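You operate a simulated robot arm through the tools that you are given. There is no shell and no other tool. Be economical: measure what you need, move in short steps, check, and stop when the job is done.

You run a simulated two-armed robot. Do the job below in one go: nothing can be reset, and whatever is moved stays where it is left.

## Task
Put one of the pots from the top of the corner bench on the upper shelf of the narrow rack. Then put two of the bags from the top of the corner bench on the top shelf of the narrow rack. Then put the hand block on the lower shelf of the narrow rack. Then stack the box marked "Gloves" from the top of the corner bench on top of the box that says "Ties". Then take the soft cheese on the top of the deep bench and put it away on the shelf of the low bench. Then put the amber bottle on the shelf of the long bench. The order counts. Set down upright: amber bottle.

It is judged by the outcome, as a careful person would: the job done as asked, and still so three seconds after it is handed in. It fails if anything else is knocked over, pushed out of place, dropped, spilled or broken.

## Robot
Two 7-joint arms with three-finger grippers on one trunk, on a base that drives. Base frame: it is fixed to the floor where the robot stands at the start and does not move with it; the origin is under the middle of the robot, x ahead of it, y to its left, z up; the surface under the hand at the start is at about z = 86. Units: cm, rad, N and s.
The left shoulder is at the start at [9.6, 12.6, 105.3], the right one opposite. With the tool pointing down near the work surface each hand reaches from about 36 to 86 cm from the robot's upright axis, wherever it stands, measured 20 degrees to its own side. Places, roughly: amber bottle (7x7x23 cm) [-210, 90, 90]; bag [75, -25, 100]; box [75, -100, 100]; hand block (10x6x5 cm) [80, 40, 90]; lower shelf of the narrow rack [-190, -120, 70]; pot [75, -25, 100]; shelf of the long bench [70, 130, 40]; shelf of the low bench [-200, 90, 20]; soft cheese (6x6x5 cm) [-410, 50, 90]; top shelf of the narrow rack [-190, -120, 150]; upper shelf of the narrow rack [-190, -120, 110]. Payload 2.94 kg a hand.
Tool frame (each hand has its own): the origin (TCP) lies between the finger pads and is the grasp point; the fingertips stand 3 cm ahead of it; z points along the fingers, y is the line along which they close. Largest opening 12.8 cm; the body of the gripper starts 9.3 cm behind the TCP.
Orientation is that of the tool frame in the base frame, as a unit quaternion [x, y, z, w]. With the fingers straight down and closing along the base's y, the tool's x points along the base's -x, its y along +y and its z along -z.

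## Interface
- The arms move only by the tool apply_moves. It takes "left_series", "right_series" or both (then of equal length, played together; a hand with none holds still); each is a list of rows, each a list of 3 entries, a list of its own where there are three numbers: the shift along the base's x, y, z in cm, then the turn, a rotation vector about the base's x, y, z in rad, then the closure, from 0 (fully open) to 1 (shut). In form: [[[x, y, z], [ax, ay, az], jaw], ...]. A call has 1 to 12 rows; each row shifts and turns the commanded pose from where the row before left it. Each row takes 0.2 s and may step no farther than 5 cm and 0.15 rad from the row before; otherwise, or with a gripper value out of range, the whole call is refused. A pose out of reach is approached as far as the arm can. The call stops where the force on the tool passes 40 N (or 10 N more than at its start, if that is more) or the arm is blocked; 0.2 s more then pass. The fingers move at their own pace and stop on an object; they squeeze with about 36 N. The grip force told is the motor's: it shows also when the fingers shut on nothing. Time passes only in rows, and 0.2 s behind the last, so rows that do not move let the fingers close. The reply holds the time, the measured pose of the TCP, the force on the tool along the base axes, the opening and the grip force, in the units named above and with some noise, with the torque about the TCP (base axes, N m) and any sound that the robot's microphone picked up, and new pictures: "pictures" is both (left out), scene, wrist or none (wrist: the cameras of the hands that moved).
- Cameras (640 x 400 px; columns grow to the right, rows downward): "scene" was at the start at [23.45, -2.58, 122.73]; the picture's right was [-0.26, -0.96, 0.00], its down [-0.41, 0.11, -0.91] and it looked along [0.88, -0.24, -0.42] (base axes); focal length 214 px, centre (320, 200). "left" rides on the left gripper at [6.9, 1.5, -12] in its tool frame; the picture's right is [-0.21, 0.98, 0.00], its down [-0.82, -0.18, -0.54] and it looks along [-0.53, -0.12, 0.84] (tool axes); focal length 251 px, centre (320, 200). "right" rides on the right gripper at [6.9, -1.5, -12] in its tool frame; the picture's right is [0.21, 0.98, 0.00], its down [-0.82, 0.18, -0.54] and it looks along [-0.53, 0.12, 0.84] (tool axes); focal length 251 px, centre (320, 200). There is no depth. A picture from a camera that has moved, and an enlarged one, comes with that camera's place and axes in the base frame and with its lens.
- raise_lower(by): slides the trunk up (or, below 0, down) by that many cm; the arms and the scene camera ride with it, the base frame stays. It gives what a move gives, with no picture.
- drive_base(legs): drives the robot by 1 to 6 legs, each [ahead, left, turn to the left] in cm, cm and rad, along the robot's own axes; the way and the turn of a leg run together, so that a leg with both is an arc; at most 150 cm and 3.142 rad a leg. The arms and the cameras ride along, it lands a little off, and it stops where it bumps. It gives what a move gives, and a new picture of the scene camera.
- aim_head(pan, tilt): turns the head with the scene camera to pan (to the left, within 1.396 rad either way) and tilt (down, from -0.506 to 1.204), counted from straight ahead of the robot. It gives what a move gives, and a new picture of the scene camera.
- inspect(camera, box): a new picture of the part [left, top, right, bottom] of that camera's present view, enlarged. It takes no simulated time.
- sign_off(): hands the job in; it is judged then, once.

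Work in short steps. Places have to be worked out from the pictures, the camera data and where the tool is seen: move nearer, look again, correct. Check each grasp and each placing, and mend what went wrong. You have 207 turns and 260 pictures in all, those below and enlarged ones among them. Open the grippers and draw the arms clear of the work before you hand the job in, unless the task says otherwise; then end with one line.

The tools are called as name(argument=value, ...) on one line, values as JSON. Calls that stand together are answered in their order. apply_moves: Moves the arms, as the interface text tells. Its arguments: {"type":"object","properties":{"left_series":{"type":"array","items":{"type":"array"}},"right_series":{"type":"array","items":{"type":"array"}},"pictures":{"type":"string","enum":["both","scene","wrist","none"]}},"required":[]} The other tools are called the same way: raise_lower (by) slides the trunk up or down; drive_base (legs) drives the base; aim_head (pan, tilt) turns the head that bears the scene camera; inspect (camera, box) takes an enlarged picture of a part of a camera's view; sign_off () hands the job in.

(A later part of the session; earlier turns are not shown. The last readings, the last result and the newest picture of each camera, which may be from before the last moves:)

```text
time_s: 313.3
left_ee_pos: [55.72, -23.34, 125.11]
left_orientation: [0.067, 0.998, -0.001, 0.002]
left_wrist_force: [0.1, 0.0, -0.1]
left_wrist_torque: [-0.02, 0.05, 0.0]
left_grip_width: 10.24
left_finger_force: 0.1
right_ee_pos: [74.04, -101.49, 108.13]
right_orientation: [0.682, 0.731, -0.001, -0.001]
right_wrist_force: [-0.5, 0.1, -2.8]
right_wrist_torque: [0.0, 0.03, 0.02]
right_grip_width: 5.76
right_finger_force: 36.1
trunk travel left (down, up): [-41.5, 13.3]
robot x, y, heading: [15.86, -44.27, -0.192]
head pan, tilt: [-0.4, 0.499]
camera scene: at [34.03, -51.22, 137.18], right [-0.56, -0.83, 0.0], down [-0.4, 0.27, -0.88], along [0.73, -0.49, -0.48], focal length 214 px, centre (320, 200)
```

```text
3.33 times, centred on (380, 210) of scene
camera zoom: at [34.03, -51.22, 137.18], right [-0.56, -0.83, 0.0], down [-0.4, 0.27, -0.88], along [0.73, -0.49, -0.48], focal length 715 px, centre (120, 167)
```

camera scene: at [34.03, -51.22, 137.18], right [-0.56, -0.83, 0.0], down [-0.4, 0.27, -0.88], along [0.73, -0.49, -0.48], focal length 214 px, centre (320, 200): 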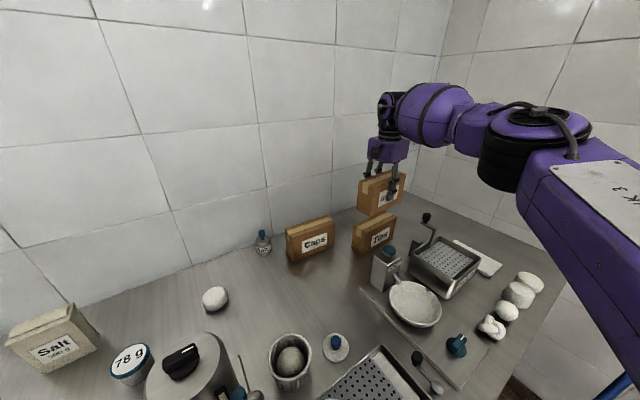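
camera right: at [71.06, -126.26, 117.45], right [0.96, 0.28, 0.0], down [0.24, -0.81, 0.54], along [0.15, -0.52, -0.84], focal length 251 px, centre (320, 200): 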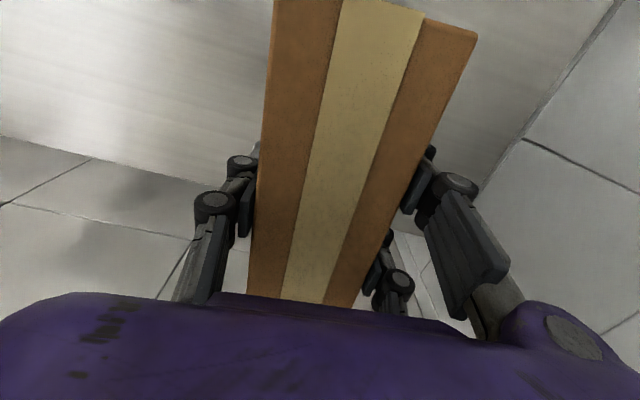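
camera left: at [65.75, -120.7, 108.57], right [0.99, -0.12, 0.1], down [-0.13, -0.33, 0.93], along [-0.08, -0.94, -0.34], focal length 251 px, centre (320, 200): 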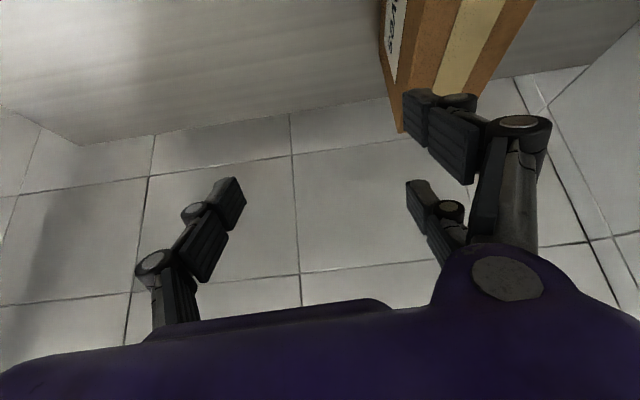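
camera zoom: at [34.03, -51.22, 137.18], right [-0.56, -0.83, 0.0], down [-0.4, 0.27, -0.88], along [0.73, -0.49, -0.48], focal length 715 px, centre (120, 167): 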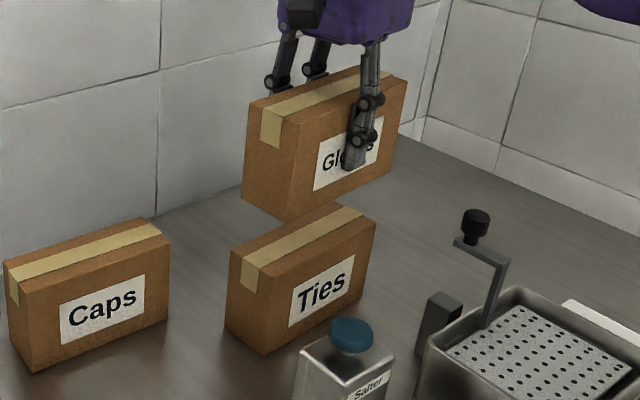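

Ties' centre ≈[74.1,-100.8], yaw similar to Gloves' (held at [74.0,-101.5]). Shift +0.6 in y and lower toward TCP z≈102.

apply_moves(right_series=[[[0.1, 0.6, -1.5], [0, 0, 0], 1], [[0, 0, -1.5], [0, 0, 0], 1], [[0, 0, -1.3], [0, 0, 0], 1]], pictures="none")

inspect(camera="scene", box=[320, 150, 440, 270])

```text
time_s: 314.1
left_ee_pos: [55.56, -23.31, 125.13]
left_orientation: [0.067, 0.998, -0.003, 0.0]
left_wrist_force: [-0.2, 0.1, -0.5]
left_wrist_torque: [0.01, -0.01, 0.0]
left_grip_width: 10.22
left_finger_force: 0.0
right_ee_pos: [74.42, -100.81, 103.51]
right_orientation: [0.683, 0.73, -0.001, -0.002]
right_wrist_force: [0.2, 0.4, -1.3]
right_wrist_torque: [-0.01, 0.02, -0.01]
right_grip_width: 5.76
right_finger_force: 35.2
trunk travel left (down, up): [-41.5, 13.3]
robot x, y, heading: [16.12, -43.71, -0.187]
head pan, tilt: [-0.4, 0.499]
```

```text
3.33 times, centred on (380, 210) of scene
camera zoom: at [34.04, -51.25, 137.18], right [-0.56, -0.83, 0.0], down [-0.4, 0.27, -0.88], along [0.73, -0.49, -0.48], focal length 715 px, centre (120, 167)
```

zoom: 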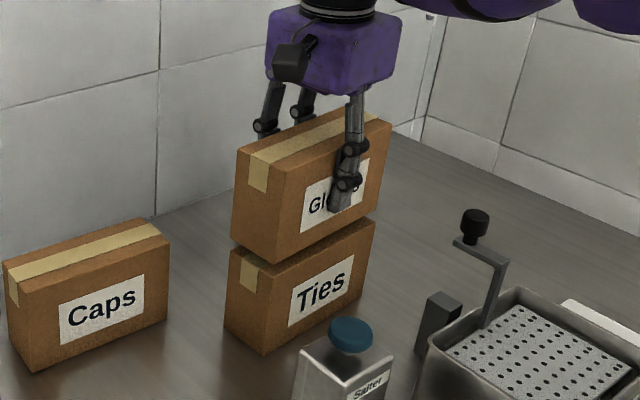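

Ties is slightly longer; Gloves should go ~1 cm left to centre. Adjust and lower to contact.

apply_moves(right_series=[[[-0.3, 1.0, 0], [0, 0, 0], 1], [[0, 0, -0.8], [0, 0, 0], 1], [[0, 0, -0.4], [0, 0, 0], 1], [[0, 0, -0.3], [0, 0, 0], 1]], pictures="none")

inspect(camera="scene", box=[320, 150, 440, 270])

```text
time_s: 315.1
left_ee_pos: [55.53, -23.34, 125.07]
left_orientation: [0.067, 0.998, -0.001, 0.001]
left_wrist_force: [0.1, -0.5, 0.1]
left_wrist_torque: [-0.03, 0.01, 0.0]
left_grip_width: 10.22
left_finger_force: 0.1
right_ee_pos: [73.97, -99.95, 102.18]
right_orientation: [0.683, 0.731, 0.0, -0.001]
right_wrist_force: [-0.1, -1.4, 6.0]
right_wrist_torque: [0.06, 0.26, -0.05]
right_grip_width: 5.73
right_finger_force: 35.7
trunk travel left (down, up): [-41.5, 13.3]
robot x, y, heading: [16.05, -44.05, -0.191]
head pan, tilt: [-0.4, 0.499]
```

```text
3.33 times, centred on (380, 210) of scene
camera zoom: at [33.94, -51.19, 137.21], right [-0.56, -0.83, 0.0], down [-0.4, 0.27, -0.88], along [0.73, -0.49, -0.48], focal length 715 px, centre (120, 167)
```

zoom: 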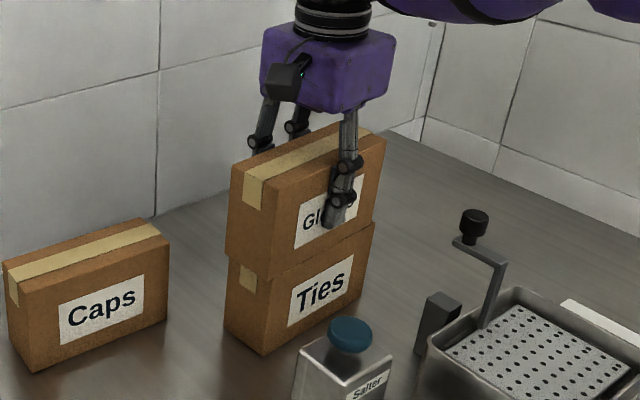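

Gloves rests on Ties, well aligned. Release and lift straight up.

apply_moves(right_series=[[[0, 0, -0.1], [0, 0, 0], 0.52], [[0, 0, 0], [0, 0, 0], 0.45], [[0, 0, 0], [0, 0, 0], 0.35], [[0, 0, 0], [0, 0, 0], 0.3], [[0, 0, 2], [0, 0, 0], 0.3], [[0, 0, 4], [0, 0, 0], 0.3], [[-1, 0, 4], [0, 0, 0], 0.3], [[-3, 1, 2], [0, 0, 0], 0.3]], pictures="scene")

```text
time_s: 316.9
left_ee_pos: [55.42, -23.26, 125.13]
left_orientation: [0.067, 0.998, -0.002, 0.002]
left_wrist_force: [-0.5, 0.5, 0.2]
left_wrist_torque: [0.0, -0.04, 0.0]
left_grip_width: 10.23
left_finger_force: 0.0
right_ee_pos: [69.88, -99.01, 114.37]
right_orientation: [0.682, 0.731, 0.0, -0.001]
right_wrist_force: [-0.6, -0.1, -0.6]
right_wrist_torque: [0.0, -0.05, -0.05]
right_grip_width: 8.97
right_finger_force: 0.0
trunk travel left (down, up): [-41.5, 13.3]
robot x, y, heading: [15.8, -44.18, -0.191]
head pan, tilt: [-0.4, 0.499]
camera scene: at [33.75, -51.22, 137.22], right [-0.56, -0.83, 0.0], down [-0.4, 0.27, -0.88], along [0.73, -0.49, -0.48], focal length 214 px, centre (320, 200)
```

scene: 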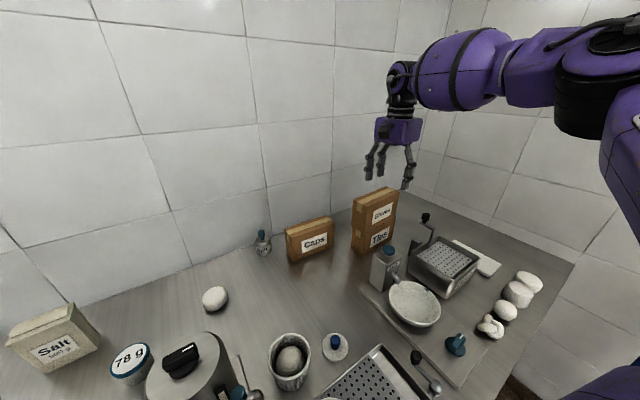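

Gloves is stacked on Ties. Next the cheese: tidy both arms to a 45° forward pitch, back away, and turn toward the deep bench.

apply_moves(right_series=[[[-2.1, 2.8, 0.7], [0, 0, 0.146], 0.3], [[-2.1, 2.8, 0.7], [0, 0, 0.146], 0.3], [[-2.1, 2.8, 0.7], [0, 0, 0.146], 0.3], [[-2.1, 2.8, 0.7], [0, 0, 0.146], 0.3], [[-2.1, 2.8, 0.7], [0, 0, 0.146], 0.3], [[-2.1, 2.8, 0.7], [0, 0, 0.146], 0.3], [[-2.1, 2.8, 0.7], [0, 0, 0.146], 0.3], [[-2.1, 2.8, 0.7], [0, 0, 0.146], 0.3], [[-2.1, 2.8, 0.7], [0, 0, 0.146], 0.3], [[0, 0, 0], [-0.025, -0.1286, 0], 0.3], [[0, 0, 0], [-0.025, -0.1286, 0], 0.3], [[0, 0, 0], [-0.025, -0.1286, 0], 0.3]], left_series=[[[0, 0, 0], [0, 0, 0], 0.3], [[0, 0, 0], [0, 0, 0], 0.3], [[0, 0, 0], [0, 0, 0], 0.3], [[0, 0, 0], [0, 0, 0], 0.3], [[0, 0, 0], [0, 0, 0], 0.3], [[0, 0, 0], [0, 0, 0], 0.3], [[0, 0, 0], [-0.025, -0.1286, 0], 0.3], [[0, 0, 0], [-0.025, -0.1286, 0], 0.3], [[0, 0, 0], [-0.025, -0.1286, 0], 0.3], [[0, 0, 0], [-0.025, -0.1286, 0], 0.3], [[0, 0, 0], [-0.025, -0.1286, 0], 0.3], [[0, 0, 0], [-0.025, -0.1286, 0], 0.3]], pictures="none")

apply_moves(right_series=[[[0, 0, 0], [-0.025, -0.1286, 0], 0.3], [[0, 0, 0], [-0.025, -0.1286, 0], 0.3], [[0, 0, 0], [-0.025, -0.1286, 0], 0.3]], pictures="none")

drive_base(legs=[[-75, 0, 0], [0, 0, -2.95], [120, 0, 0]])

```text
time_s: 319.5
left_ee_pos: [55.77, -23.64, 126.03]
left_orientation: [0.051, 0.931, -0.049, 0.358]
left_wrist_force: [-0.3, 0.0, 0.5]
left_wrist_torque: [0.0, -0.02, 0.02]
left_grip_width: 8.96
left_finger_force: 0.1
left hand out of reach, approached as far as the arm can: row 12
right_ee_pos: [50.73, -73.8, 120.58]
right_orientation: [0.092, 0.976, -0.02, 0.195]
right_wrist_force: [-0.8, -0.9, -0.2]
right_wrist_torque: [0.01, -0.06, 0.0]
right_grip_width: 8.97
right_finger_force: 0.0
trunk travel left (down, up): [-41.5, 13.3]
robot x, y, heading: [15.94, -43.8, -0.189]
head pan, tilt: [-0.4, 0.499]
```

```text
time_s: 320.3
left_ee_pos: [56.19, -23.73, 125.87]
left_orientation: [0.051, 0.932, -0.048, 0.356]
left_wrist_force: [0.1, -0.2, 0.7]
left_wrist_torque: [0.01, 0.05, 0.02]
left_grip_width: 8.97
left_finger_force: 0.0
right_ee_pos: [53.47, -74.54, 123.19]
right_orientation: [0.087, 0.92, -0.039, 0.381]
right_wrist_force: [-0.1, 0.2, 0.4]
right_wrist_torque: [0.02, 0.03, 0.01]
right_grip_width: 8.92
right_finger_force: 0.1
right hand out of reach, approached as far as the arm can: row 3
trunk travel left (down, up): [-41.5, 13.3]
robot x, y, heading: [16.25, -43.91, -0.187]
head pan, tilt: [-0.4, 0.499]
```

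```text
time_s: 336.9
left_ee_pos: [-213.05, -61.35, 125.94]
left_orientation: [0.932, 0.053, -0.359, -0.009]
left_wrist_force: [0.6, 0.3, 0.4]
left_wrist_torque: [-0.02, -0.01, -0.01]
left_grip_width: 8.98
left_finger_force: 0.0
right_ee_pos: [-221.73, -11.25, 123.21]
right_orientation: [0.924, 0.015, -0.382, 0.004]
right_wrist_force: [1.4, 0.1, -0.1]
right_wrist_torque: [0.03, 0.0, 0.0]
right_grip_width: 8.95
right_finger_force: 0.2
trunk travel left (down, up): [-41.5, 13.3]
robot x, y, heading: [-178.12, -32.79, -3.115]
head pan, tilt: [-0.4, 0.499]
camera scene: at [-197.31, -30.02, 137.19], right [0.36, 0.93, 0.0], down [0.45, -0.17, -0.88], along [-0.82, 0.32, -0.48], focal length 214 px, centre (320, 200)
```

scene: 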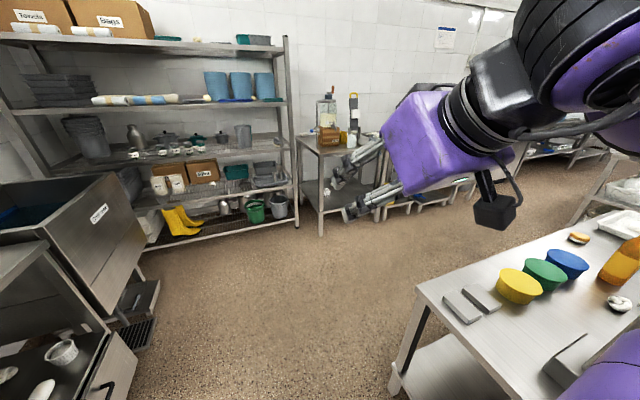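

The low bench with lids and the amber bottle is on my right; the deep bench lies ahead. Continue to x≈-285 and slide right to y≈28.

drive_base(legs=[[108, 0, -0.027], [0, -60, 0]])

aim_head(pan=-0.25, tilt=0.4)

```text
time_s: 347.9
left_ee_pos: [-321.89, -1.11, 126.0]
left_orientation: [0.933, 0.033, -0.359, -0.017]
left_wrist_force: [0.0, -0.4, 0.7]
left_wrist_torque: [0.0, -0.02, -0.01]
left_grip_width: 8.96
left_finger_force: 0.0
right_ee_pos: [-328.54, 49.33, 123.1]
right_orientation: [0.924, -0.003, -0.381, -0.004]
right_wrist_force: [0.6, 0.4, -0.3]
right_wrist_torque: [0.0, 0.0, -0.02]
right_grip_width: 8.98
right_finger_force: 0.0
trunk travel left (down, up): [-41.5, 13.3]
robot x, y, heading: [-286.27, 26.19, 3.13]
head pan, tilt: [-0.4, 0.499]
camera scene: at [-305.06, 29.73, 137.19], right [0.4, 0.92, 0.0], down [0.44, -0.19, -0.88], along [-0.81, 0.35, -0.48], focal length 214 px, centre (320, 200)
```

scene: 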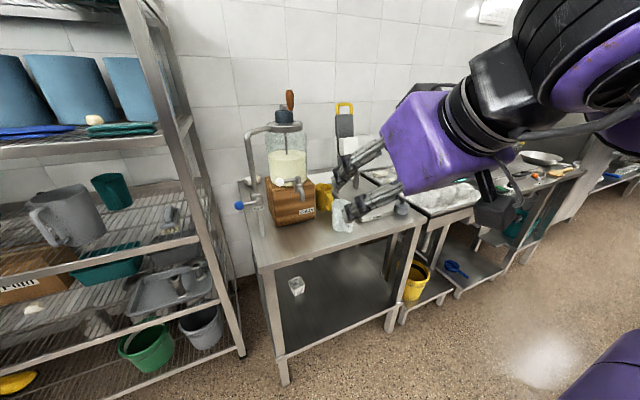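

```text
time_s: 348.6
left_ee_pos: [-321.97, -1.11, 125.96]
left_orientation: [0.933, 0.033, -0.359, -0.017]
left_wrist_force: [-0.1, 0.1, -0.6]
left_wrist_torque: [0.0, 0.01, 0.01]
left_grip_width: 8.94
left_finger_force: 0.1
right_ee_pos: [-328.69, 49.39, 123.18]
right_orientation: [0.924, -0.002, -0.383, -0.003]
right_wrist_force: [0.5, 0.2, 0.8]
right_wrist_torque: [0.01, 0.02, 0.01]
right_grip_width: 8.96
right_finger_force: 0.1
trunk travel left (down, up): [-41.5, 13.3]
robot x, y, heading: [-285.89, 26.24, 3.13]
head pan, tilt: [-0.25, 0.4]
camera scene: at [-305.66, 28.49, 138.1], right [0.26, 0.97, 0.0], down [0.38, -0.1, -0.92], along [-0.89, 0.24, -0.39], focal length 214 px, centre (320, 200)
```

scene: 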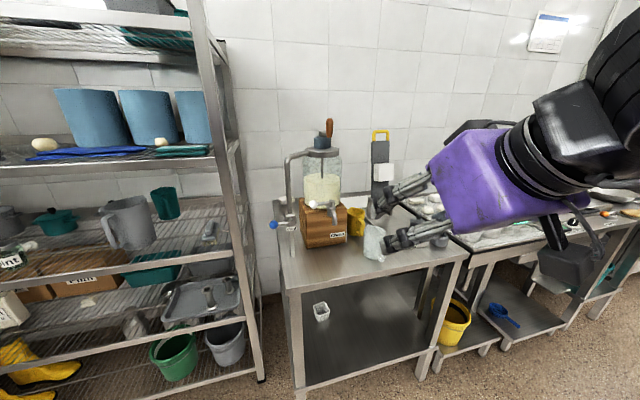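

Zoom in on the deep bench top to find the cheese.

inspect(camera="scene", box=[260, 120, 480, 270])

inspect(camera="right", box=[0, 0, 640, 400])

```text
2.67 times, centred on (370, 195) of scene
camera zoom: at [-305.66, 28.49, 138.1], right [0.26, 0.97, 0.0], down [0.38, -0.1, -0.92], along [-0.89, 0.24, -0.39], focal length 572 px, centre (187, 213)
```

zoom: 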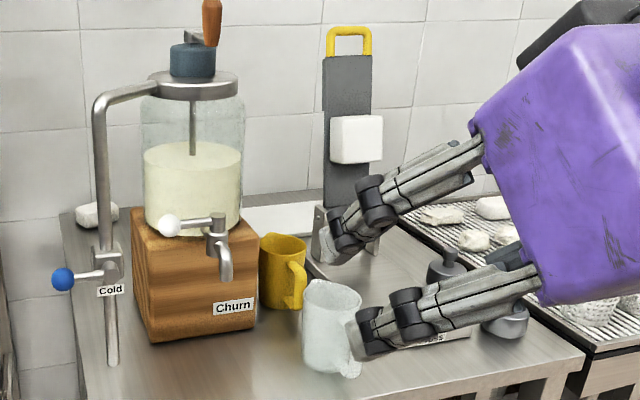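

```text
1.00 times, centred on (320, 200) of right (not enlarged: the box is as wide or as high as the picture)
camera zoom: at [-315.22, 50.72, 126.71], right [0.14, -0.98, -0.16], down [-0.2, -0.18, 0.96], along [-0.97, -0.11, -0.22], focal length 251 px, centre (320, 200)
```

zoom: 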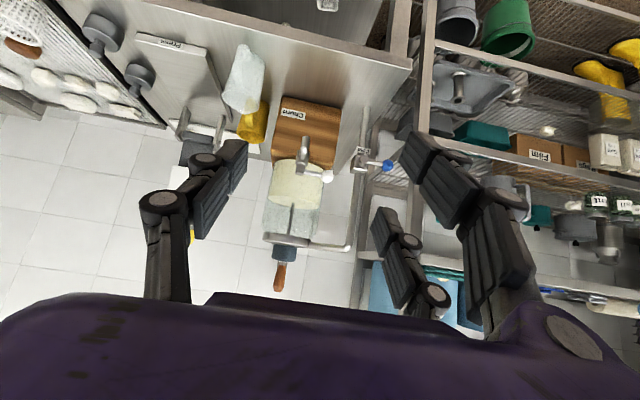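

No clear cheese yet; it may be hidden by the churn. Move to view from another side: 35 cm right, 10 cm ahead.

drive_base(legs=[[10, -35, 0]])

inspect(camera="right", box=[0, 0, 640, 400])

```text
time_s: 352.2
left_ee_pos: [-331.61, 34.11, 125.93]
left_orientation: [0.933, 0.033, -0.359, -0.017]
left_wrist_force: [0.1, -0.2, 0.9]
left_wrist_torque: [0.02, 0.01, 0.02]
left_grip_width: 8.96
left_finger_force: 0.1
right_ee_pos: [-338.2, 84.46, 123.12]
right_orientation: [0.924, -0.004, -0.382, -0.005]
right_wrist_force: [0.4, 0.2, 0.4]
right_wrist_torque: [-0.02, -0.01, 0.0]
right_grip_width: 8.97
right_finger_force: 0.1
trunk travel left (down, up): [-41.5, 13.3]
robot x, y, heading: [-295.79, 61.26, 3.135]
head pan, tilt: [-0.25, 0.4]
camera scene: at [-315.32, 63.6, 138.1], right [0.26, 0.97, 0.0], down [0.38, -0.1, -0.92], along [-0.89, 0.24, -0.39], focal length 214 px, centre (320, 200)
```

scene: 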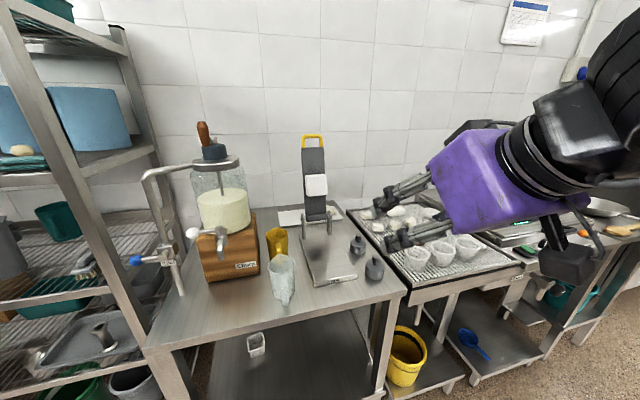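

```text
1.00 times, centred on (320, 200) of right (not enlarged: the box is as wide or as high as the picture)
camera zoom: at [-324.86, 85.83, 126.72], right [0.14, -0.98, -0.16], down [-0.2, -0.18, 0.96], along [-0.97, -0.11, -0.22], focal length 251 px, centre (320, 200)
```

zoom: 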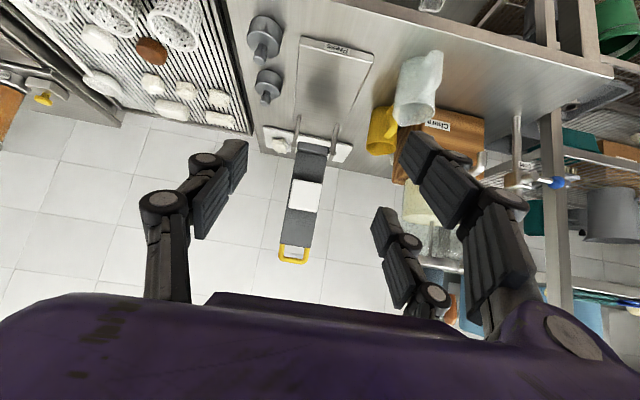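

Zoom on the area behind the press.

inspect(camera="scene", box=[250, 180, 390, 268])

inspect(camera="right", box=[230, 100, 420, 190])

```text
4.55 times, centred on (320, 224) of scene
camera zoom: at [-315.32, 63.6, 138.1], right [0.26, 0.97, 0.0], down [0.38, -0.1, -0.92], along [-0.89, 0.24, -0.39], focal length 975 px, centre (320, 91)
```

zoom: 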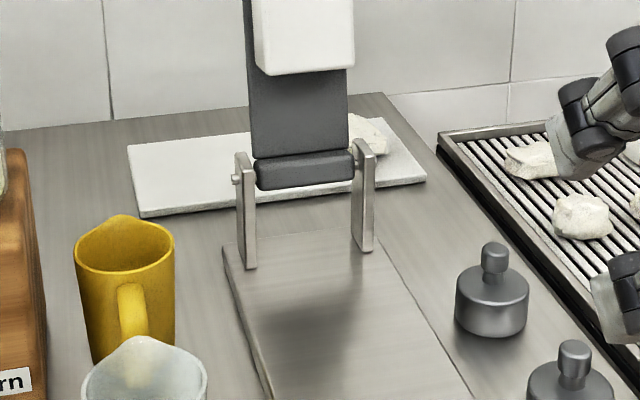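

```text
3.37 times, centred on (325, 145) of right
camera zoom: at [-324.86, 85.83, 126.72], right [0.14, -0.98, -0.16], down [-0.2, -0.18, 0.96], along [-0.97, -0.11, -0.22], focal length 847 px, centre (303, 385)
```

zoom: 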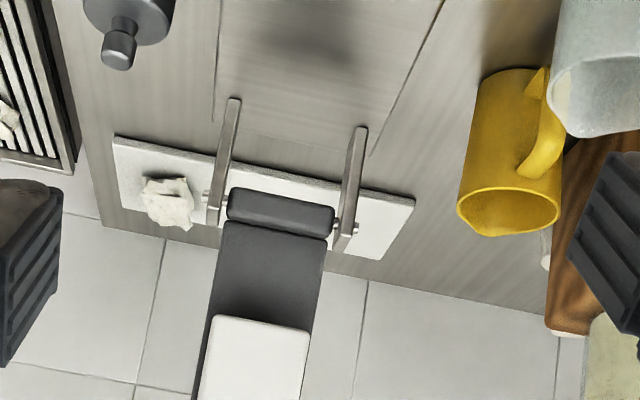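

The lump on the board behind the press doesn't fit the stated place; something white is also behind the churn. Raise the trunk and get a higher, nearer look from the right.

raise_lower(by=13)

drive_base(legs=[[18, -22, 0]])

aim_head(pan=0.35, tilt=0.6)

```text
time_s: 353.8
left_ee_pos: [-331.77, 34.15, 138.86]
left_orientation: [0.933, 0.033, -0.357, -0.017]
left_wrist_force: [0.0, -0.1, 0.4]
left_wrist_torque: [0.01, -0.01, -0.04]
left_grip_width: 8.97
left_finger_force: 0.0
right_ee_pos: [-338.36, 84.47, 135.99]
right_orientation: [0.925, -0.004, -0.381, -0.005]
right_wrist_force: [-0.4, 0.2, -0.5]
right_wrist_torque: [0.02, -0.02, -0.03]
right_grip_width: 8.99
right_finger_force: 0.0
trunk travel left (down, up): [-54.5, 0.3]
robot x, y, heading: [-295.88, 61.53, 3.131]
head pan, tilt: [-0.25, 0.4]
```

```text
time_s: 356.3
left_ee_pos: [-349.44, 55.89, 139.01]
left_orientation: [0.933, 0.033, -0.359, -0.018]
left_wrist_force: [0.8, 0.2, 0.1]
left_wrist_torque: [-0.02, 0.02, 0.01]
left_grip_width: 8.96
left_finger_force: 0.1
right_ee_pos: [-356.05, 106.3, 136.19]
right_orientation: [0.924, -0.003, -0.382, -0.004]
right_wrist_force: [-0.1, 0.2, 0.3]
right_wrist_torque: [-0.01, 0.0, -0.01]
right_grip_width: 8.95
right_finger_force: 0.0
trunk travel left (down, up): [-54.5, 0.3]
robot x, y, heading: [-313.34, 83.14, 3.128]
head pan, tilt: [-0.25, 0.4]
camera scene: at [-322.91, 85.3, 152.77], right [0.26, 0.97, 0.0], down [0.38, -0.1, -0.92], along [-0.89, 0.24, -0.39], focal length 214 px, centre (320, 200)
```

scene: 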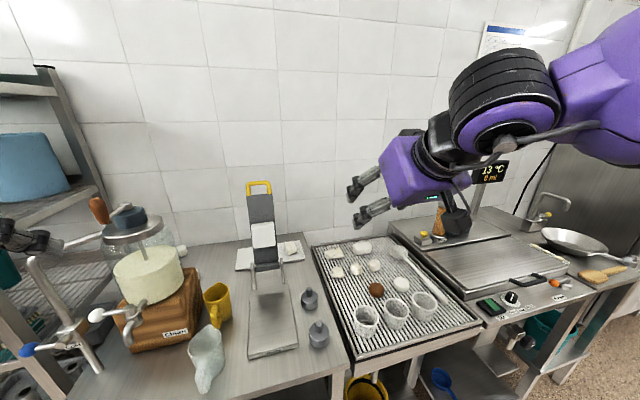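

```text
time_s: 357.3
left_ee_pos: [-349.5, 55.96, 138.87]
left_orientation: [0.933, 0.032, -0.359, -0.017]
left_wrist_force: [0.4, -0.1, 0.1]
left_wrist_torque: [0.01, -0.01, -0.02]
left_grip_width: 8.96
left_finger_force: 0.1
right_ee_pos: [-355.98, 106.4, 136.11]
right_orientation: [0.924, -0.003, -0.383, -0.005]
right_wrist_force: [-1.0, 0.4, -1.0]
right_wrist_torque: [0.0, -0.03, -0.01]
right_grip_width: 8.97
right_finger_force: 0.0
trunk travel left (down, up): [-54.5, 0.3]
robot x, y, heading: [-313.35, 83.7, 3.129]
head pan, tilt: [0.351, 0.6]
camera scene: at [-322.33, 80.02, 150.94], right [-0.33, 0.94, 0.0], down [0.53, 0.19, -0.83], along [-0.78, -0.27, -0.56], focal length 214 px, centre (320, 200)
```

scene: 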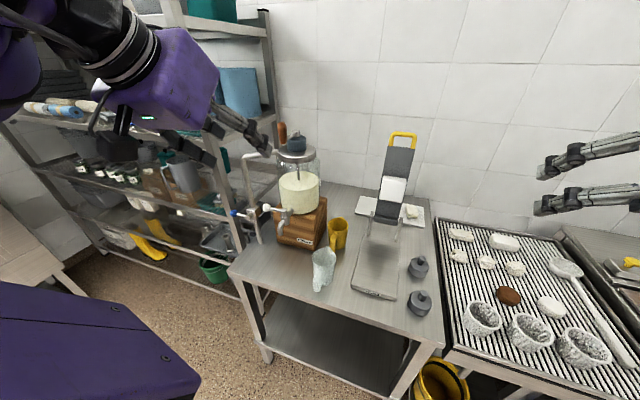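

Zoom on the churn's surroundings.

inspect(camera="scene", box=[230, 150, 390, 250])

```text
4.00 times, centred on (310, 200) of scene
camera zoom: at [-322.33, 80.02, 150.94], right [-0.33, 0.94, 0.0], down [0.53, 0.19, -0.83], along [-0.78, -0.27, -0.56], focal length 858 px, centre (360, 200)
```

zoom: 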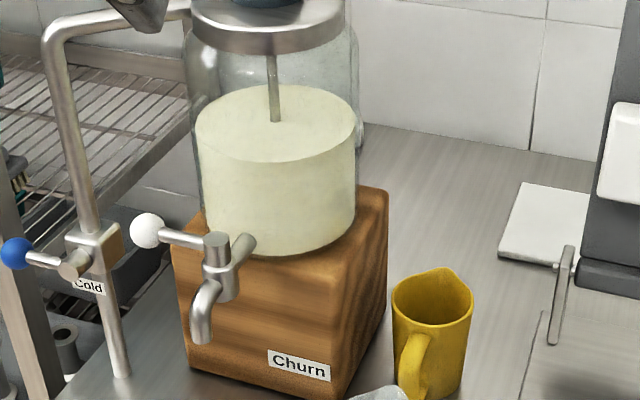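

Something white is hidden right behind the churn (≈[-407,52]), which fits the stated place. I'll prepare the right hand tool-down and turned outward, then come at it from the right side of the churn.

apply_moves(right_series=[[[1.5, 2.8, 0], [0, -0.131, 0], 0.2], [[1.5, 2.8, 0], [0, -0.131, 0], 0.2], [[1.5, 2.8, 0], [0, -0.131, 0], 0.2], [[1.5, 2.8, 0], [0, -0.131, 0], 0.2], [[1.5, 2.8, 0], [0, -0.131, 0], 0.2], [[1.5, 2.8, 0], [0, -0.131, 0], 0.2]], pictures="none")

drive_base(legs=[[0, 0, 0.65], [25.0, 4, 0]])

raise_lower(by=-10)

inspect(camera="right", box=[0, 0, 640, 400])

```text
time_s: 358.7
left_ee_pos: [-349.37, 56.04, 139.02]
left_orientation: [0.933, 0.033, -0.358, -0.017]
left_wrist_force: [-0.2, 0.0, -0.1]
left_wrist_torque: [-0.02, 0.0, 0.0]
left_grip_width: 8.98
left_finger_force: 0.1
right_ee_pos: [-347.09, 123.27, 136.26]
right_orientation: [1.0, -0.002, 0.003, -0.005]
right_wrist_force: [-0.5, 0.3, -0.7]
right_wrist_torque: [-0.03, 0.01, -0.02]
right_grip_width: 10.23
right_finger_force: 0.2
trunk travel left (down, up): [-54.5, 0.3]
robot x, y, heading: [-313.41, 83.26, 3.132]
head pan, tilt: [0.351, 0.6]
```

```text
time_s: 362.3
left_ee_pos: [-342.11, 21.93, 139.06]
left_orientation: [0.872, 0.332, -0.346, 0.101]
left_wrist_force: [0.0, 0.0, 1.1]
left_wrist_torque: [-0.01, 0.07, 0.02]
left_grip_width: 8.97
left_finger_force: 0.0
right_ee_pos: [-381.44, 76.65, 136.36]
right_orientation: [0.947, 0.321, -0.001, -0.005]
right_wrist_force: [-0.7, 0.0, 0.4]
right_wrist_torque: [-0.03, 0.04, -0.03]
right_grip_width: 10.23
right_finger_force: 0.0
trunk travel left (down, up): [-54.5, 0.3]
robot x, y, heading: [-330.56, 65.36, -2.497]
head pan, tilt: [0.351, 0.6]
camera scene: at [-335.55, 57.55, 150.96], right [-0.84, 0.54, 0.0], down [0.31, 0.47, -0.83], along [-0.45, -0.69, -0.56], focal length 214 px, centre (320, 200)
```

scene: 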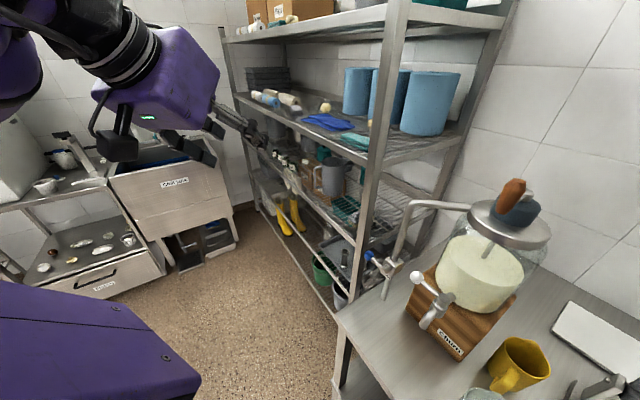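

```text
time_s: 363.6
left_ee_pos: [-342.27, 21.94, 129.04]
left_orientation: [0.872, 0.332, -0.345, 0.1]
left_wrist_force: [-0.6, -0.6, 1.5]
left_wrist_torque: [0.0, -0.02, -0.01]
left_grip_width: 8.97
left_finger_force: 0.0
right_ee_pos: [-381.69, 76.53, 126.29]
right_orientation: [0.947, 0.322, -0.001, -0.006]
right_wrist_force: [0.0, -0.6, 0.5]
right_wrist_torque: [-0.06, 0.0, -0.01]
right_grip_width: 10.26
right_finger_force: 0.0
trunk travel left (down, up): [-44.5, 10.3]
robot x, y, heading: [-330.65, 64.86, -2.491]
head pan, tilt: [0.351, 0.6]
```

```text
1.00 times, centred on (320, 200) of right (not enlarged: the box is as wide or as high as the picture)
camera zoom: at [-376.96, 81.78, 138.22], right [0.76, -0.64, -0.01], down [-0.54, -0.65, 0.54], along [-0.35, -0.41, -0.84], focal length 251 px, centre (320, 200)
```

zoom: 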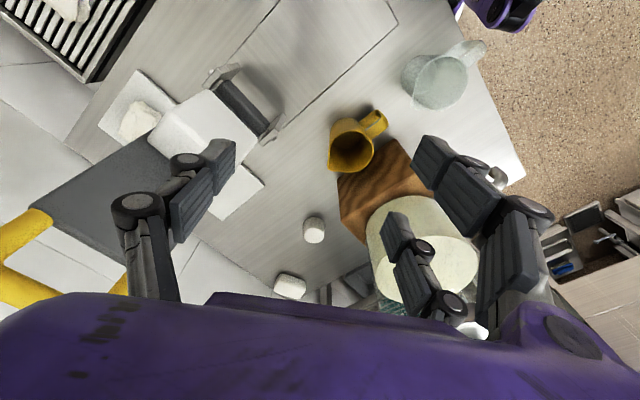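

The soft cheese is found: a small cylinder at about [-404.3,51.8] behind the churn. Move around the churn's jar in two legs to above it.

apply_moves(right_series=[[[-4.1, -1.6, -2], [0, 0, 0], 0.2], [[-4.1, -1.6, -2], [0, 0, 0], 0.2], [[-4.1, -1.6, -2], [0, 0, 0], 0.2], [[-4.1, -1.6, -2], [0, 0, 0], 0.2], [[-1.26, -3.64, -1.6], [0, 0, 0], 0.2], [[-1.26, -3.64, -1.6], [0, 0, 0], 0.2], [[-1.26, -3.64, -1.6], [0, 0, 0], 0.2], [[-1.26, -3.64, -1.6], [0, 0, 0], 0.2], [[-1.26, -3.64, -1.6], [0, 0, 0], 0.2]], pictures="wrist")

```text
time_s: 365.6
left_ee_pos: [-342.53, 21.92, 128.94]
left_orientation: [0.873, 0.332, -0.344, 0.1]
left_wrist_force: [0.2, 1.1, -0.5]
left_wrist_torque: [-0.04, 0.0, 0.01]
left_grip_width: 8.96
left_finger_force: 0.1
right_ee_pos: [-404.43, 52.98, 110.76]
right_orientation: [0.948, 0.318, 0.001, -0.006]
right_wrist_force: [-0.9, 1.5, -1.3]
right_wrist_torque: [-0.07, -0.04, 0.01]
right_grip_width: 10.26
right_finger_force: 0.2
right hand out of reach, approached as far as the arm can: row 9
trunk travel left (down, up): [-44.5, 10.3]
robot x, y, heading: [-330.72, 65.42, -2.493]
head pan, tilt: [0.351, 0.6]
camera right: at [-399.76, 58.15, 122.7], right [0.76, -0.65, -0.01], down [-0.54, -0.65, 0.54], along [-0.35, -0.4, -0.84], focal length 251 px, centre (320, 200)
```

right: 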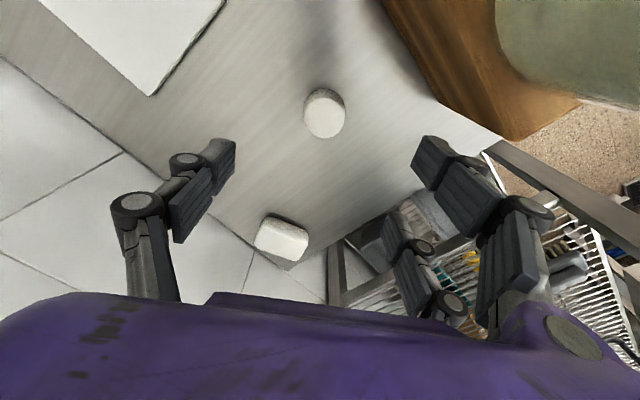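

Cheese is centred at [-404.8,51.8]. Descend in steps to z≈90.3.

apply_moves(right_series=[[[-0.1, -0.4, -4], [0, 0, 0], 0.2], [[-0.1, -0.4, -4], [0, 0, 0], 0.2], [[-0.1, -0.4, -4], [0, 0, 0], 0.2], [[-0.1, 0, -4], [0, 0, 0], 0.2], [[0, 0, -3], [0, 0, 0], 0.2], [[0, 0, -1.4], [0, 0, 0], 0.2]], pictures="wrist")

```text
time_s: 367.0
left_ee_pos: [-342.32, 21.8, 128.9]
left_orientation: [0.872, 0.332, -0.345, 0.101]
left_wrist_force: [-0.3, 0.8, -0.6]
left_wrist_torque: [-0.01, -0.01, -0.03]
left_grip_width: 8.98
left_finger_force: 0.0
right_ee_pos: [-401.83, 54.9, 91.52]
right_orientation: [0.947, 0.322, -0.002, -0.003]
right_wrist_force: [-1.5, -0.2, 0.3]
right_wrist_torque: [-0.01, 0.02, 0.0]
right_grip_width: 10.23
right_finger_force: 0.1
right hand out of reach, approached as far as the arm can: row 2, 3, 4, 5, 6
trunk travel left (down, up): [-44.5, 10.3]
robot x, y, heading: [-330.98, 65.39, -2.493]
head pan, tilt: [0.351, 0.6]
camera right: at [-397.14, 60.11, 103.51], right [0.76, -0.64, -0.01], down [-0.54, -0.65, 0.54], along [-0.35, -0.41, -0.84], focal length 251 px, centre (320, 200)
```

right: 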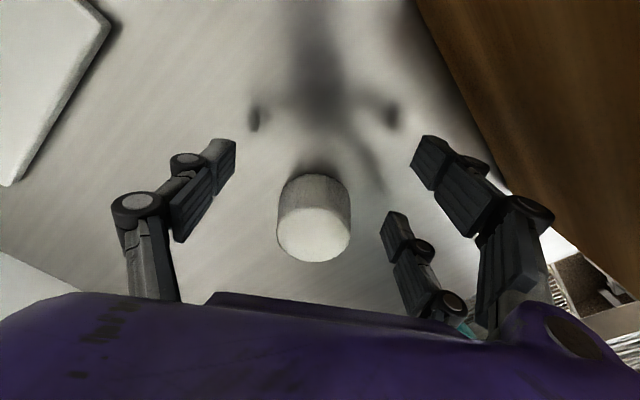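

Short by 4 cm along my heading due to reach; drive the base ahead 4.2 cm so the fingers straddle the cheese.

drive_base(legs=[[4.2, 0.5, 0]])

inspect(camera="right", box=[0, 0, 640, 400])

```text
time_s: 367.9
left_ee_pos: [-345.17, 19.18, 129.01]
left_orientation: [0.872, 0.331, -0.345, 0.1]
left_wrist_force: [-0.3, 0.1, 0.4]
left_wrist_torque: [0.0, -0.03, 0.01]
left_grip_width: 8.95
left_finger_force: 0.1
right_ee_pos: [-404.76, 52.14, 91.63]
right_orientation: [0.947, 0.32, -0.003, -0.004]
right_wrist_force: [0.4, 0.1, 0.4]
right_wrist_torque: [-0.03, 0.0, 0.0]
right_grip_width: 10.25
right_finger_force: 0.1
trunk travel left (down, up): [-44.5, 10.3]
robot x, y, heading: [-333.64, 62.34, -2.495]
head pan, tilt: [0.351, 0.6]
camera scene: at [-345.68, 49.28, 139.68], right [-0.84, 0.54, 0.0], down [0.31, 0.47, -0.83], along [-0.45, -0.69, -0.56], focal length 214 px, centre (320, 200)
```

scene: 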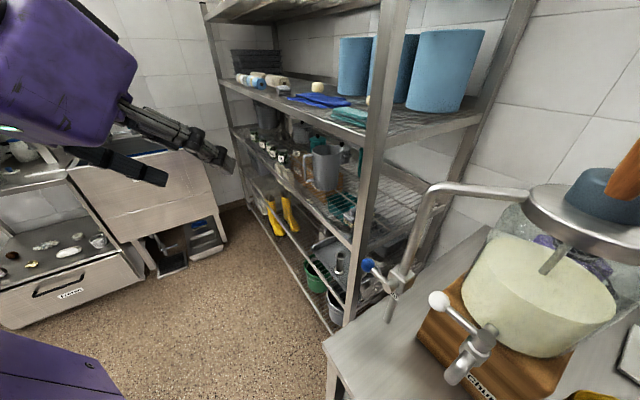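

```text
1.00 times, centred on (320, 200) of right (not enlarged: the box is as wide or as high as the picture)
camera zoom: at [-400.09, 57.33, 103.62], right [0.76, -0.64, -0.01], down [-0.54, -0.65, 0.54], along [-0.36, -0.41, -0.84], focal length 251 px, centre (320, 200)
```

zoom: 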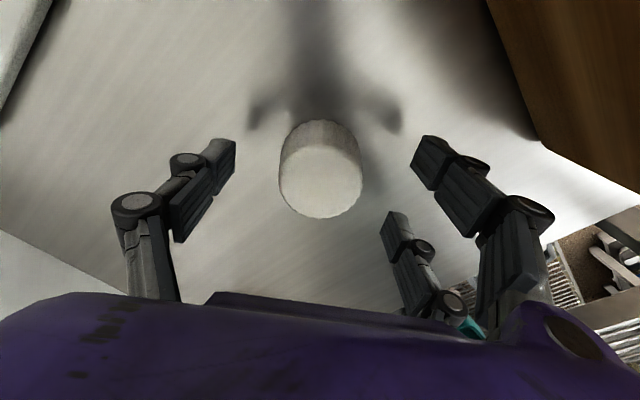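

Centred. Lower 0.8 cm and close gently to about 5.5 cm.

apply_moves(right_series=[[[0, 0, -0.8], [0, 0, 0], 0.3], [[0, 0, 0], [0, 0, 0], 0.5], [[0, 0, 0], [0, 0, 0], 0.57], [[0, 0, 0], [0, 0, 0], 0.57]], pictures="none")

```text
time_s: 368.9
left_ee_pos: [-345.29, 19.05, 128.92]
left_orientation: [0.872, 0.331, -0.346, 0.1]
left_wrist_force: [0.2, 0.0, 0.4]
left_wrist_torque: [0.0, -0.01, 0.03]
left_grip_width: 8.97
left_finger_force: 0.1
right_ee_pos: [-404.72, 52.24, 91.05]
right_orientation: [0.947, 0.321, -0.003, -0.003]
right_wrist_force: [0.3, 0.1, -0.3]
right_wrist_torque: [0.0, 0.01, 0.0]
right_grip_width: 5.52
right_finger_force: 0.0
trunk travel left (down, up): [-44.5, 10.3]
robot x, y, heading: [-333.66, 62.51, -2.496]
head pan, tilt: [0.351, 0.6]
```

No grip force yet at 5.5; close a bit further.

apply_moves(right_series=[[[0, 0, 0], [0, 0, 0], 0.6], [[0, 0, 0], [0, 0, 0], 0.64], [[0, 0, 0], [0, 0, 0], 0.64]], pictures="wrist")

```text
time_s: 369.7
left_ee_pos: [-345.37, 18.99, 128.87]
left_orientation: [0.872, 0.332, -0.345, 0.1]
left_wrist_force: [-0.3, -0.3, 0.1]
left_wrist_torque: [0.01, -0.03, 0.03]
left_grip_width: 8.97
left_finger_force: 0.1
right_ee_pos: [-404.67, 52.13, 90.91]
right_orientation: [0.947, 0.321, -0.003, -0.003]
right_wrist_force: [0.4, 0.3, 1.6]
right_wrist_torque: [-0.06, -0.02, 0.03]
right_grip_width: 5.23
right_finger_force: 35.5
trunk travel left (down, up): [-44.5, 10.3]
robot x, y, heading: [-333.55, 62.72, -2.494]
head pan, tilt: [0.351, 0.6]
camera right: at [-399.96, 57.44, 102.89], right [0.76, -0.64, -0.01], down [-0.54, -0.65, 0.54], along [-0.36, -0.41, -0.84], focal length 251 px, centre (320, 200)
```

right: 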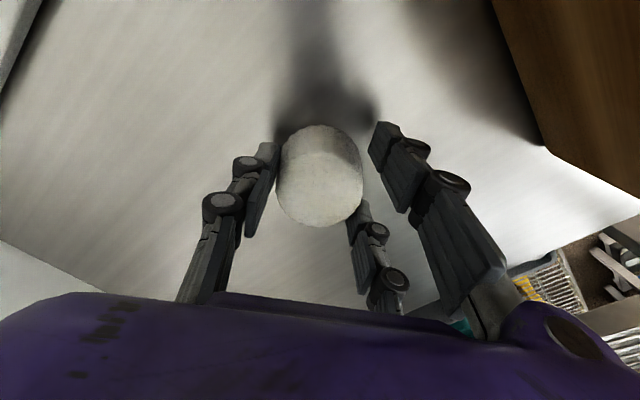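

Gripped. Lift, and retrace around the jar.

apply_moves(right_series=[[[0, 0, 2], [0, 0, 0], 0.62], [[0, 0, 4], [0, 0, 0], 0.62], [[0, 0, 4], [0, 0, 0], 0.62], [[0, 0, 4], [0, 0, 0], 0.62], [[0, 0, 4], [0, 0, 0], 0.62], [[1.2, 3.6, 1], [0, 0, 0], 0.62], [[1.2, 3.6, 1], [0, 0, 0], 0.62], [[1.2, 3.6, 1], [0, 0, 0], 0.62], [[1.2, 3.6, 1], [0, 0, 0], 0.62], [[1.2, 3.6, 1], [0, 0, 0], 0.62], [[3.5, 1.5, 0], [0, 0, 0], 0.62], [[3.5, 1.5, 0], [0, 0, 0], 0.62]], pictures="wrist")

```text
time_s: 372.3
left_ee_pos: [-345.21, 19.18, 128.93]
left_orientation: [0.872, 0.332, -0.345, 0.101]
left_wrist_force: [1.0, 0.3, -0.2]
left_wrist_torque: [-0.02, -0.01, -0.01]
left_grip_width: 8.94
left_finger_force: 0.1
right_ee_pos: [-391.64, 72.97, 113.65]
right_orientation: [0.947, 0.321, -0.003, -0.004]
right_wrist_force: [0.0, 0.2, 0.0]
right_wrist_torque: [-0.02, 0.02, 0.0]
right_grip_width: 5.21
right_finger_force: 35.6
trunk travel left (down, up): [-44.5, 10.3]
robot x, y, heading: [-333.58, 62.52, -2.494]
head pan, tilt: [0.351, 0.6]
camera right: at [-386.93, 78.19, 125.64], right [0.76, -0.65, -0.01], down [-0.54, -0.65, 0.54], along [-0.36, -0.41, -0.84], focal length 251 px, centre (320, 200)
```

right: 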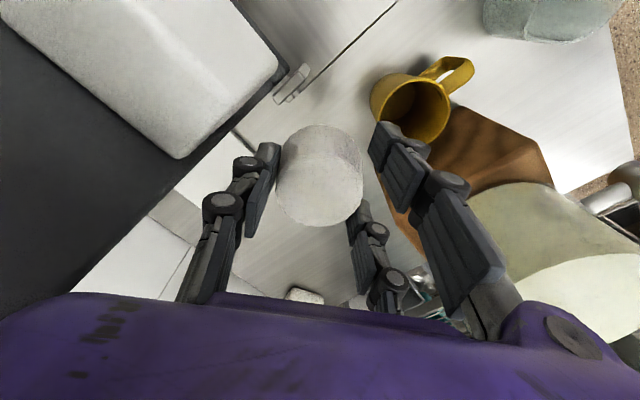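

Cheese held. Back away from the deep bench and drive toward the front of the low bench.

drive_base(legs=[[-30, 0, 0], [23, 71, 0], [0, 0, -2.218], [-45, 0, 0], [0, -80, 0]])

aim_head(pan=0.0, tilt=0.65)

```text
time_s: 373.4
left_ee_pos: [-340.82, 22.11, 128.98]
left_orientation: [0.871, 0.332, -0.347, 0.101]
left_wrist_force: [1.0, -0.1, 0.2]
left_wrist_torque: [-0.02, 0.08, 0.0]
left_grip_width: 8.94
left_finger_force: 0.1
right_ee_pos: [-387.36, 75.56, 113.79]
right_orientation: [0.945, 0.327, -0.007, 0.005]
right_wrist_force: [0.6, -0.3, -0.4]
right_wrist_torque: [-0.04, 0.05, 0.01]
right_grip_width: 5.22
right_finger_force: 36.2
trunk travel left (down, up): [-44.5, 10.3]
robot x, y, heading: [-329.95, 65.28, -2.494]
head pan, tilt: [0.351, 0.6]
stopped in leg 1: the force on the tool passed its limit at 66 N (the readings are from after the stop); the commanded pose is now the measured one
camera scene: at [-341.37, 52.4, 139.71], right [-0.84, 0.54, 0.0], down [0.3, 0.47, -0.83], along [-0.45, -0.69, -0.56], focal length 214 px, centre (320, 200)
```

scene: 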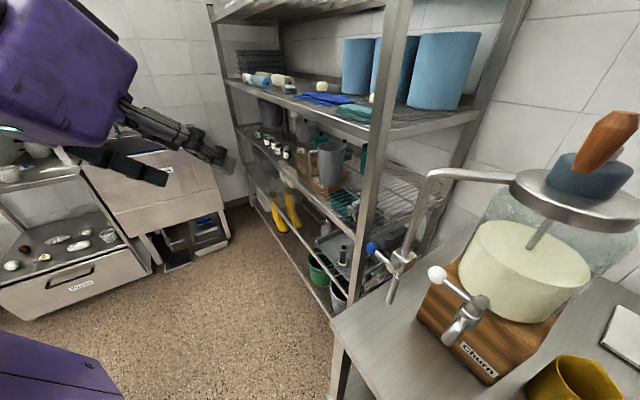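

```text
time_s: 374.2
left_ee_pos: [-341.26, 22.08, 129.0]
left_orientation: [0.872, 0.333, -0.345, 0.102]
left_wrist_force: [-1.5, -0.8, -1.3]
left_wrist_torque: [0.0, 0.01, 0.0]
left_grip_width: 8.98
left_finger_force: 0.0
right_ee_pos: [-387.75, 75.34, 113.56]
right_orientation: [0.945, 0.327, -0.005, 0.005]
right_wrist_force: [0.0, -0.1, -1.3]
right_wrist_torque: [0.0, -0.01, 0.03]
right_grip_width: 5.2
right_finger_force: 35.9
trunk travel left (down, up): [-44.5, 10.3]
robot x, y, heading: [-329.57, 65.66, -2.491]
head pan, tilt: [0.0, 0.649]
camera scene: at [-343.96, 54.4, 139.22], right [-0.6, 0.8, 0.0], down [0.48, 0.37, -0.8], along [-0.63, -0.48, -0.6], focal length 214 px, centre (320, 200)
```

scene: 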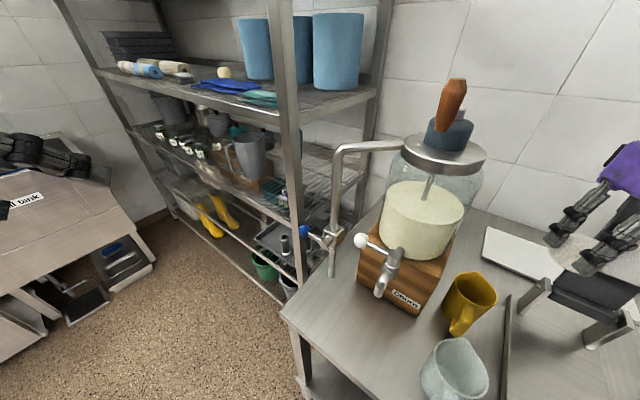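

Contact with the press lever stopped me. Look from the right wrist.

inspect(camera="right", box=[0, 0, 640, 400])

inspect(camera="scene", box=[460, 120, 640, 360])

```text
1.00 times, centred on (320, 200) of right (not enlarged: the box is as wide or as high as the picture)
camera zoom: at [-383.1, 80.88, 125.43], right [0.77, -0.64, 0.0], down [-0.53, -0.64, 0.55], along [-0.35, -0.43, -0.83], focal length 251 px, centre (320, 200)
```

zoom: 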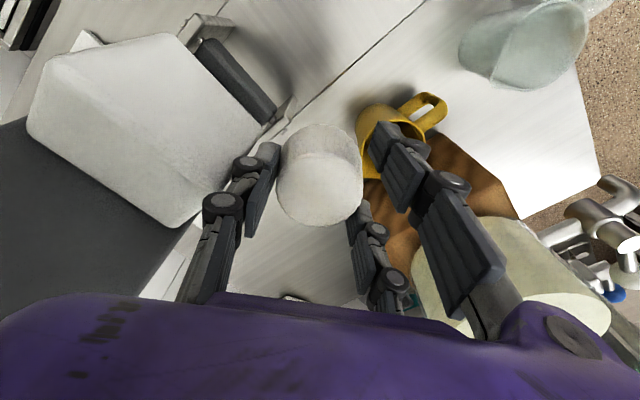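

```text
1.67 times, centred on (550, 240) of scene
camera zoom: at [-343.96, 54.4, 139.22], right [-0.6, 0.8, 0.0], down [0.48, 0.37, -0.8], along [-0.63, -0.48, -0.6], focal length 358 px, centre (-63, 133)
```

zoom: 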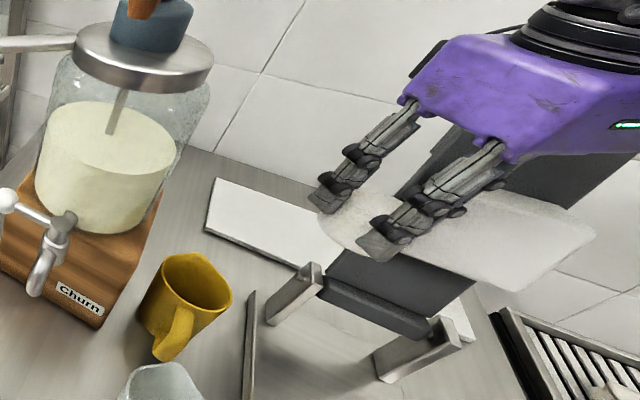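

The hand is beside the lever's pad. Shift 5–6 cm away from it (toward +x,-y) and up, then back off straight.

apply_moves(right_series=[[[1.2, -1.6, 1.5], [0, 0, 0], 0.62], [[1.2, -1.6, 1.5], [0, 0, 0], 0.62], [[1.2, -1.6, 1.5], [0, 0, 0], 0.62]], pictures="none")

drive_base(legs=[[-12, 0, 0]])

```text
time_s: 375.0
left_ee_pos: [-341.26, 22.04, 128.93]
left_orientation: [0.872, 0.333, -0.345, 0.099]
left_wrist_force: [0.7, 0.2, -0.5]
left_wrist_torque: [-0.01, -0.02, 0.03]
left_grip_width: 8.97
left_finger_force: 0.0
right_ee_pos: [-383.96, 70.66, 118.29]
right_orientation: [0.946, 0.326, -0.005, 0.004]
right_wrist_force: [1.3, 0.0, -0.5]
right_wrist_torque: [0.01, 0.01, -0.01]
right_grip_width: 5.19
right_finger_force: 36.2
trunk travel left (down, up): [-44.5, 10.3]
robot x, y, heading: [-329.56, 65.04, -2.498]
head pan, tilt: [0.0, 0.649]
```

```text
time_s: 376.2
left_ee_pos: [-331.7, 29.39, 128.86]
left_orientation: [0.872, 0.333, -0.344, 0.1]
left_wrist_force: [0.2, 0.6, -0.1]
left_wrist_torque: [-0.03, -0.02, 0.0]
left_grip_width: 8.95
left_finger_force: 0.0
right_ee_pos: [-374.51, 77.92, 118.22]
right_orientation: [0.945, 0.326, -0.006, 0.005]
right_wrist_force: [-0.1, -0.3, -0.4]
right_wrist_torque: [-0.01, 0.01, 0.01]
right_grip_width: 5.19
right_finger_force: 36.0
trunk travel left (down, up): [-44.5, 10.3]
robot x, y, heading: [-319.7, 72.33, -2.491]
head pan, tilt: [0.0, 0.649]
camera scene: at [-334.34, 61.66, 139.21], right [-0.6, 0.8, 0.0], down [0.48, 0.37, -0.8], along [-0.63, -0.48, -0.61], focal length 214 px, centre (320, 200)
```

scene: 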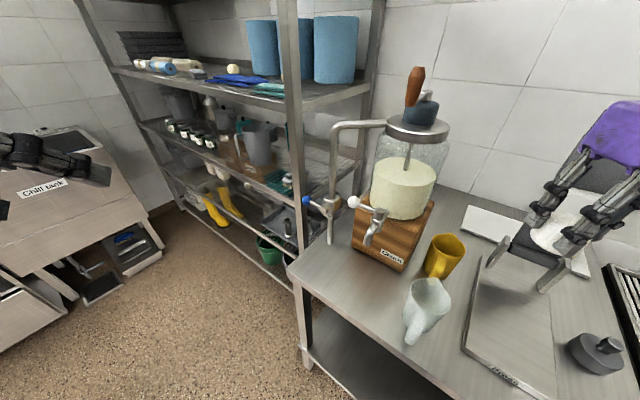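

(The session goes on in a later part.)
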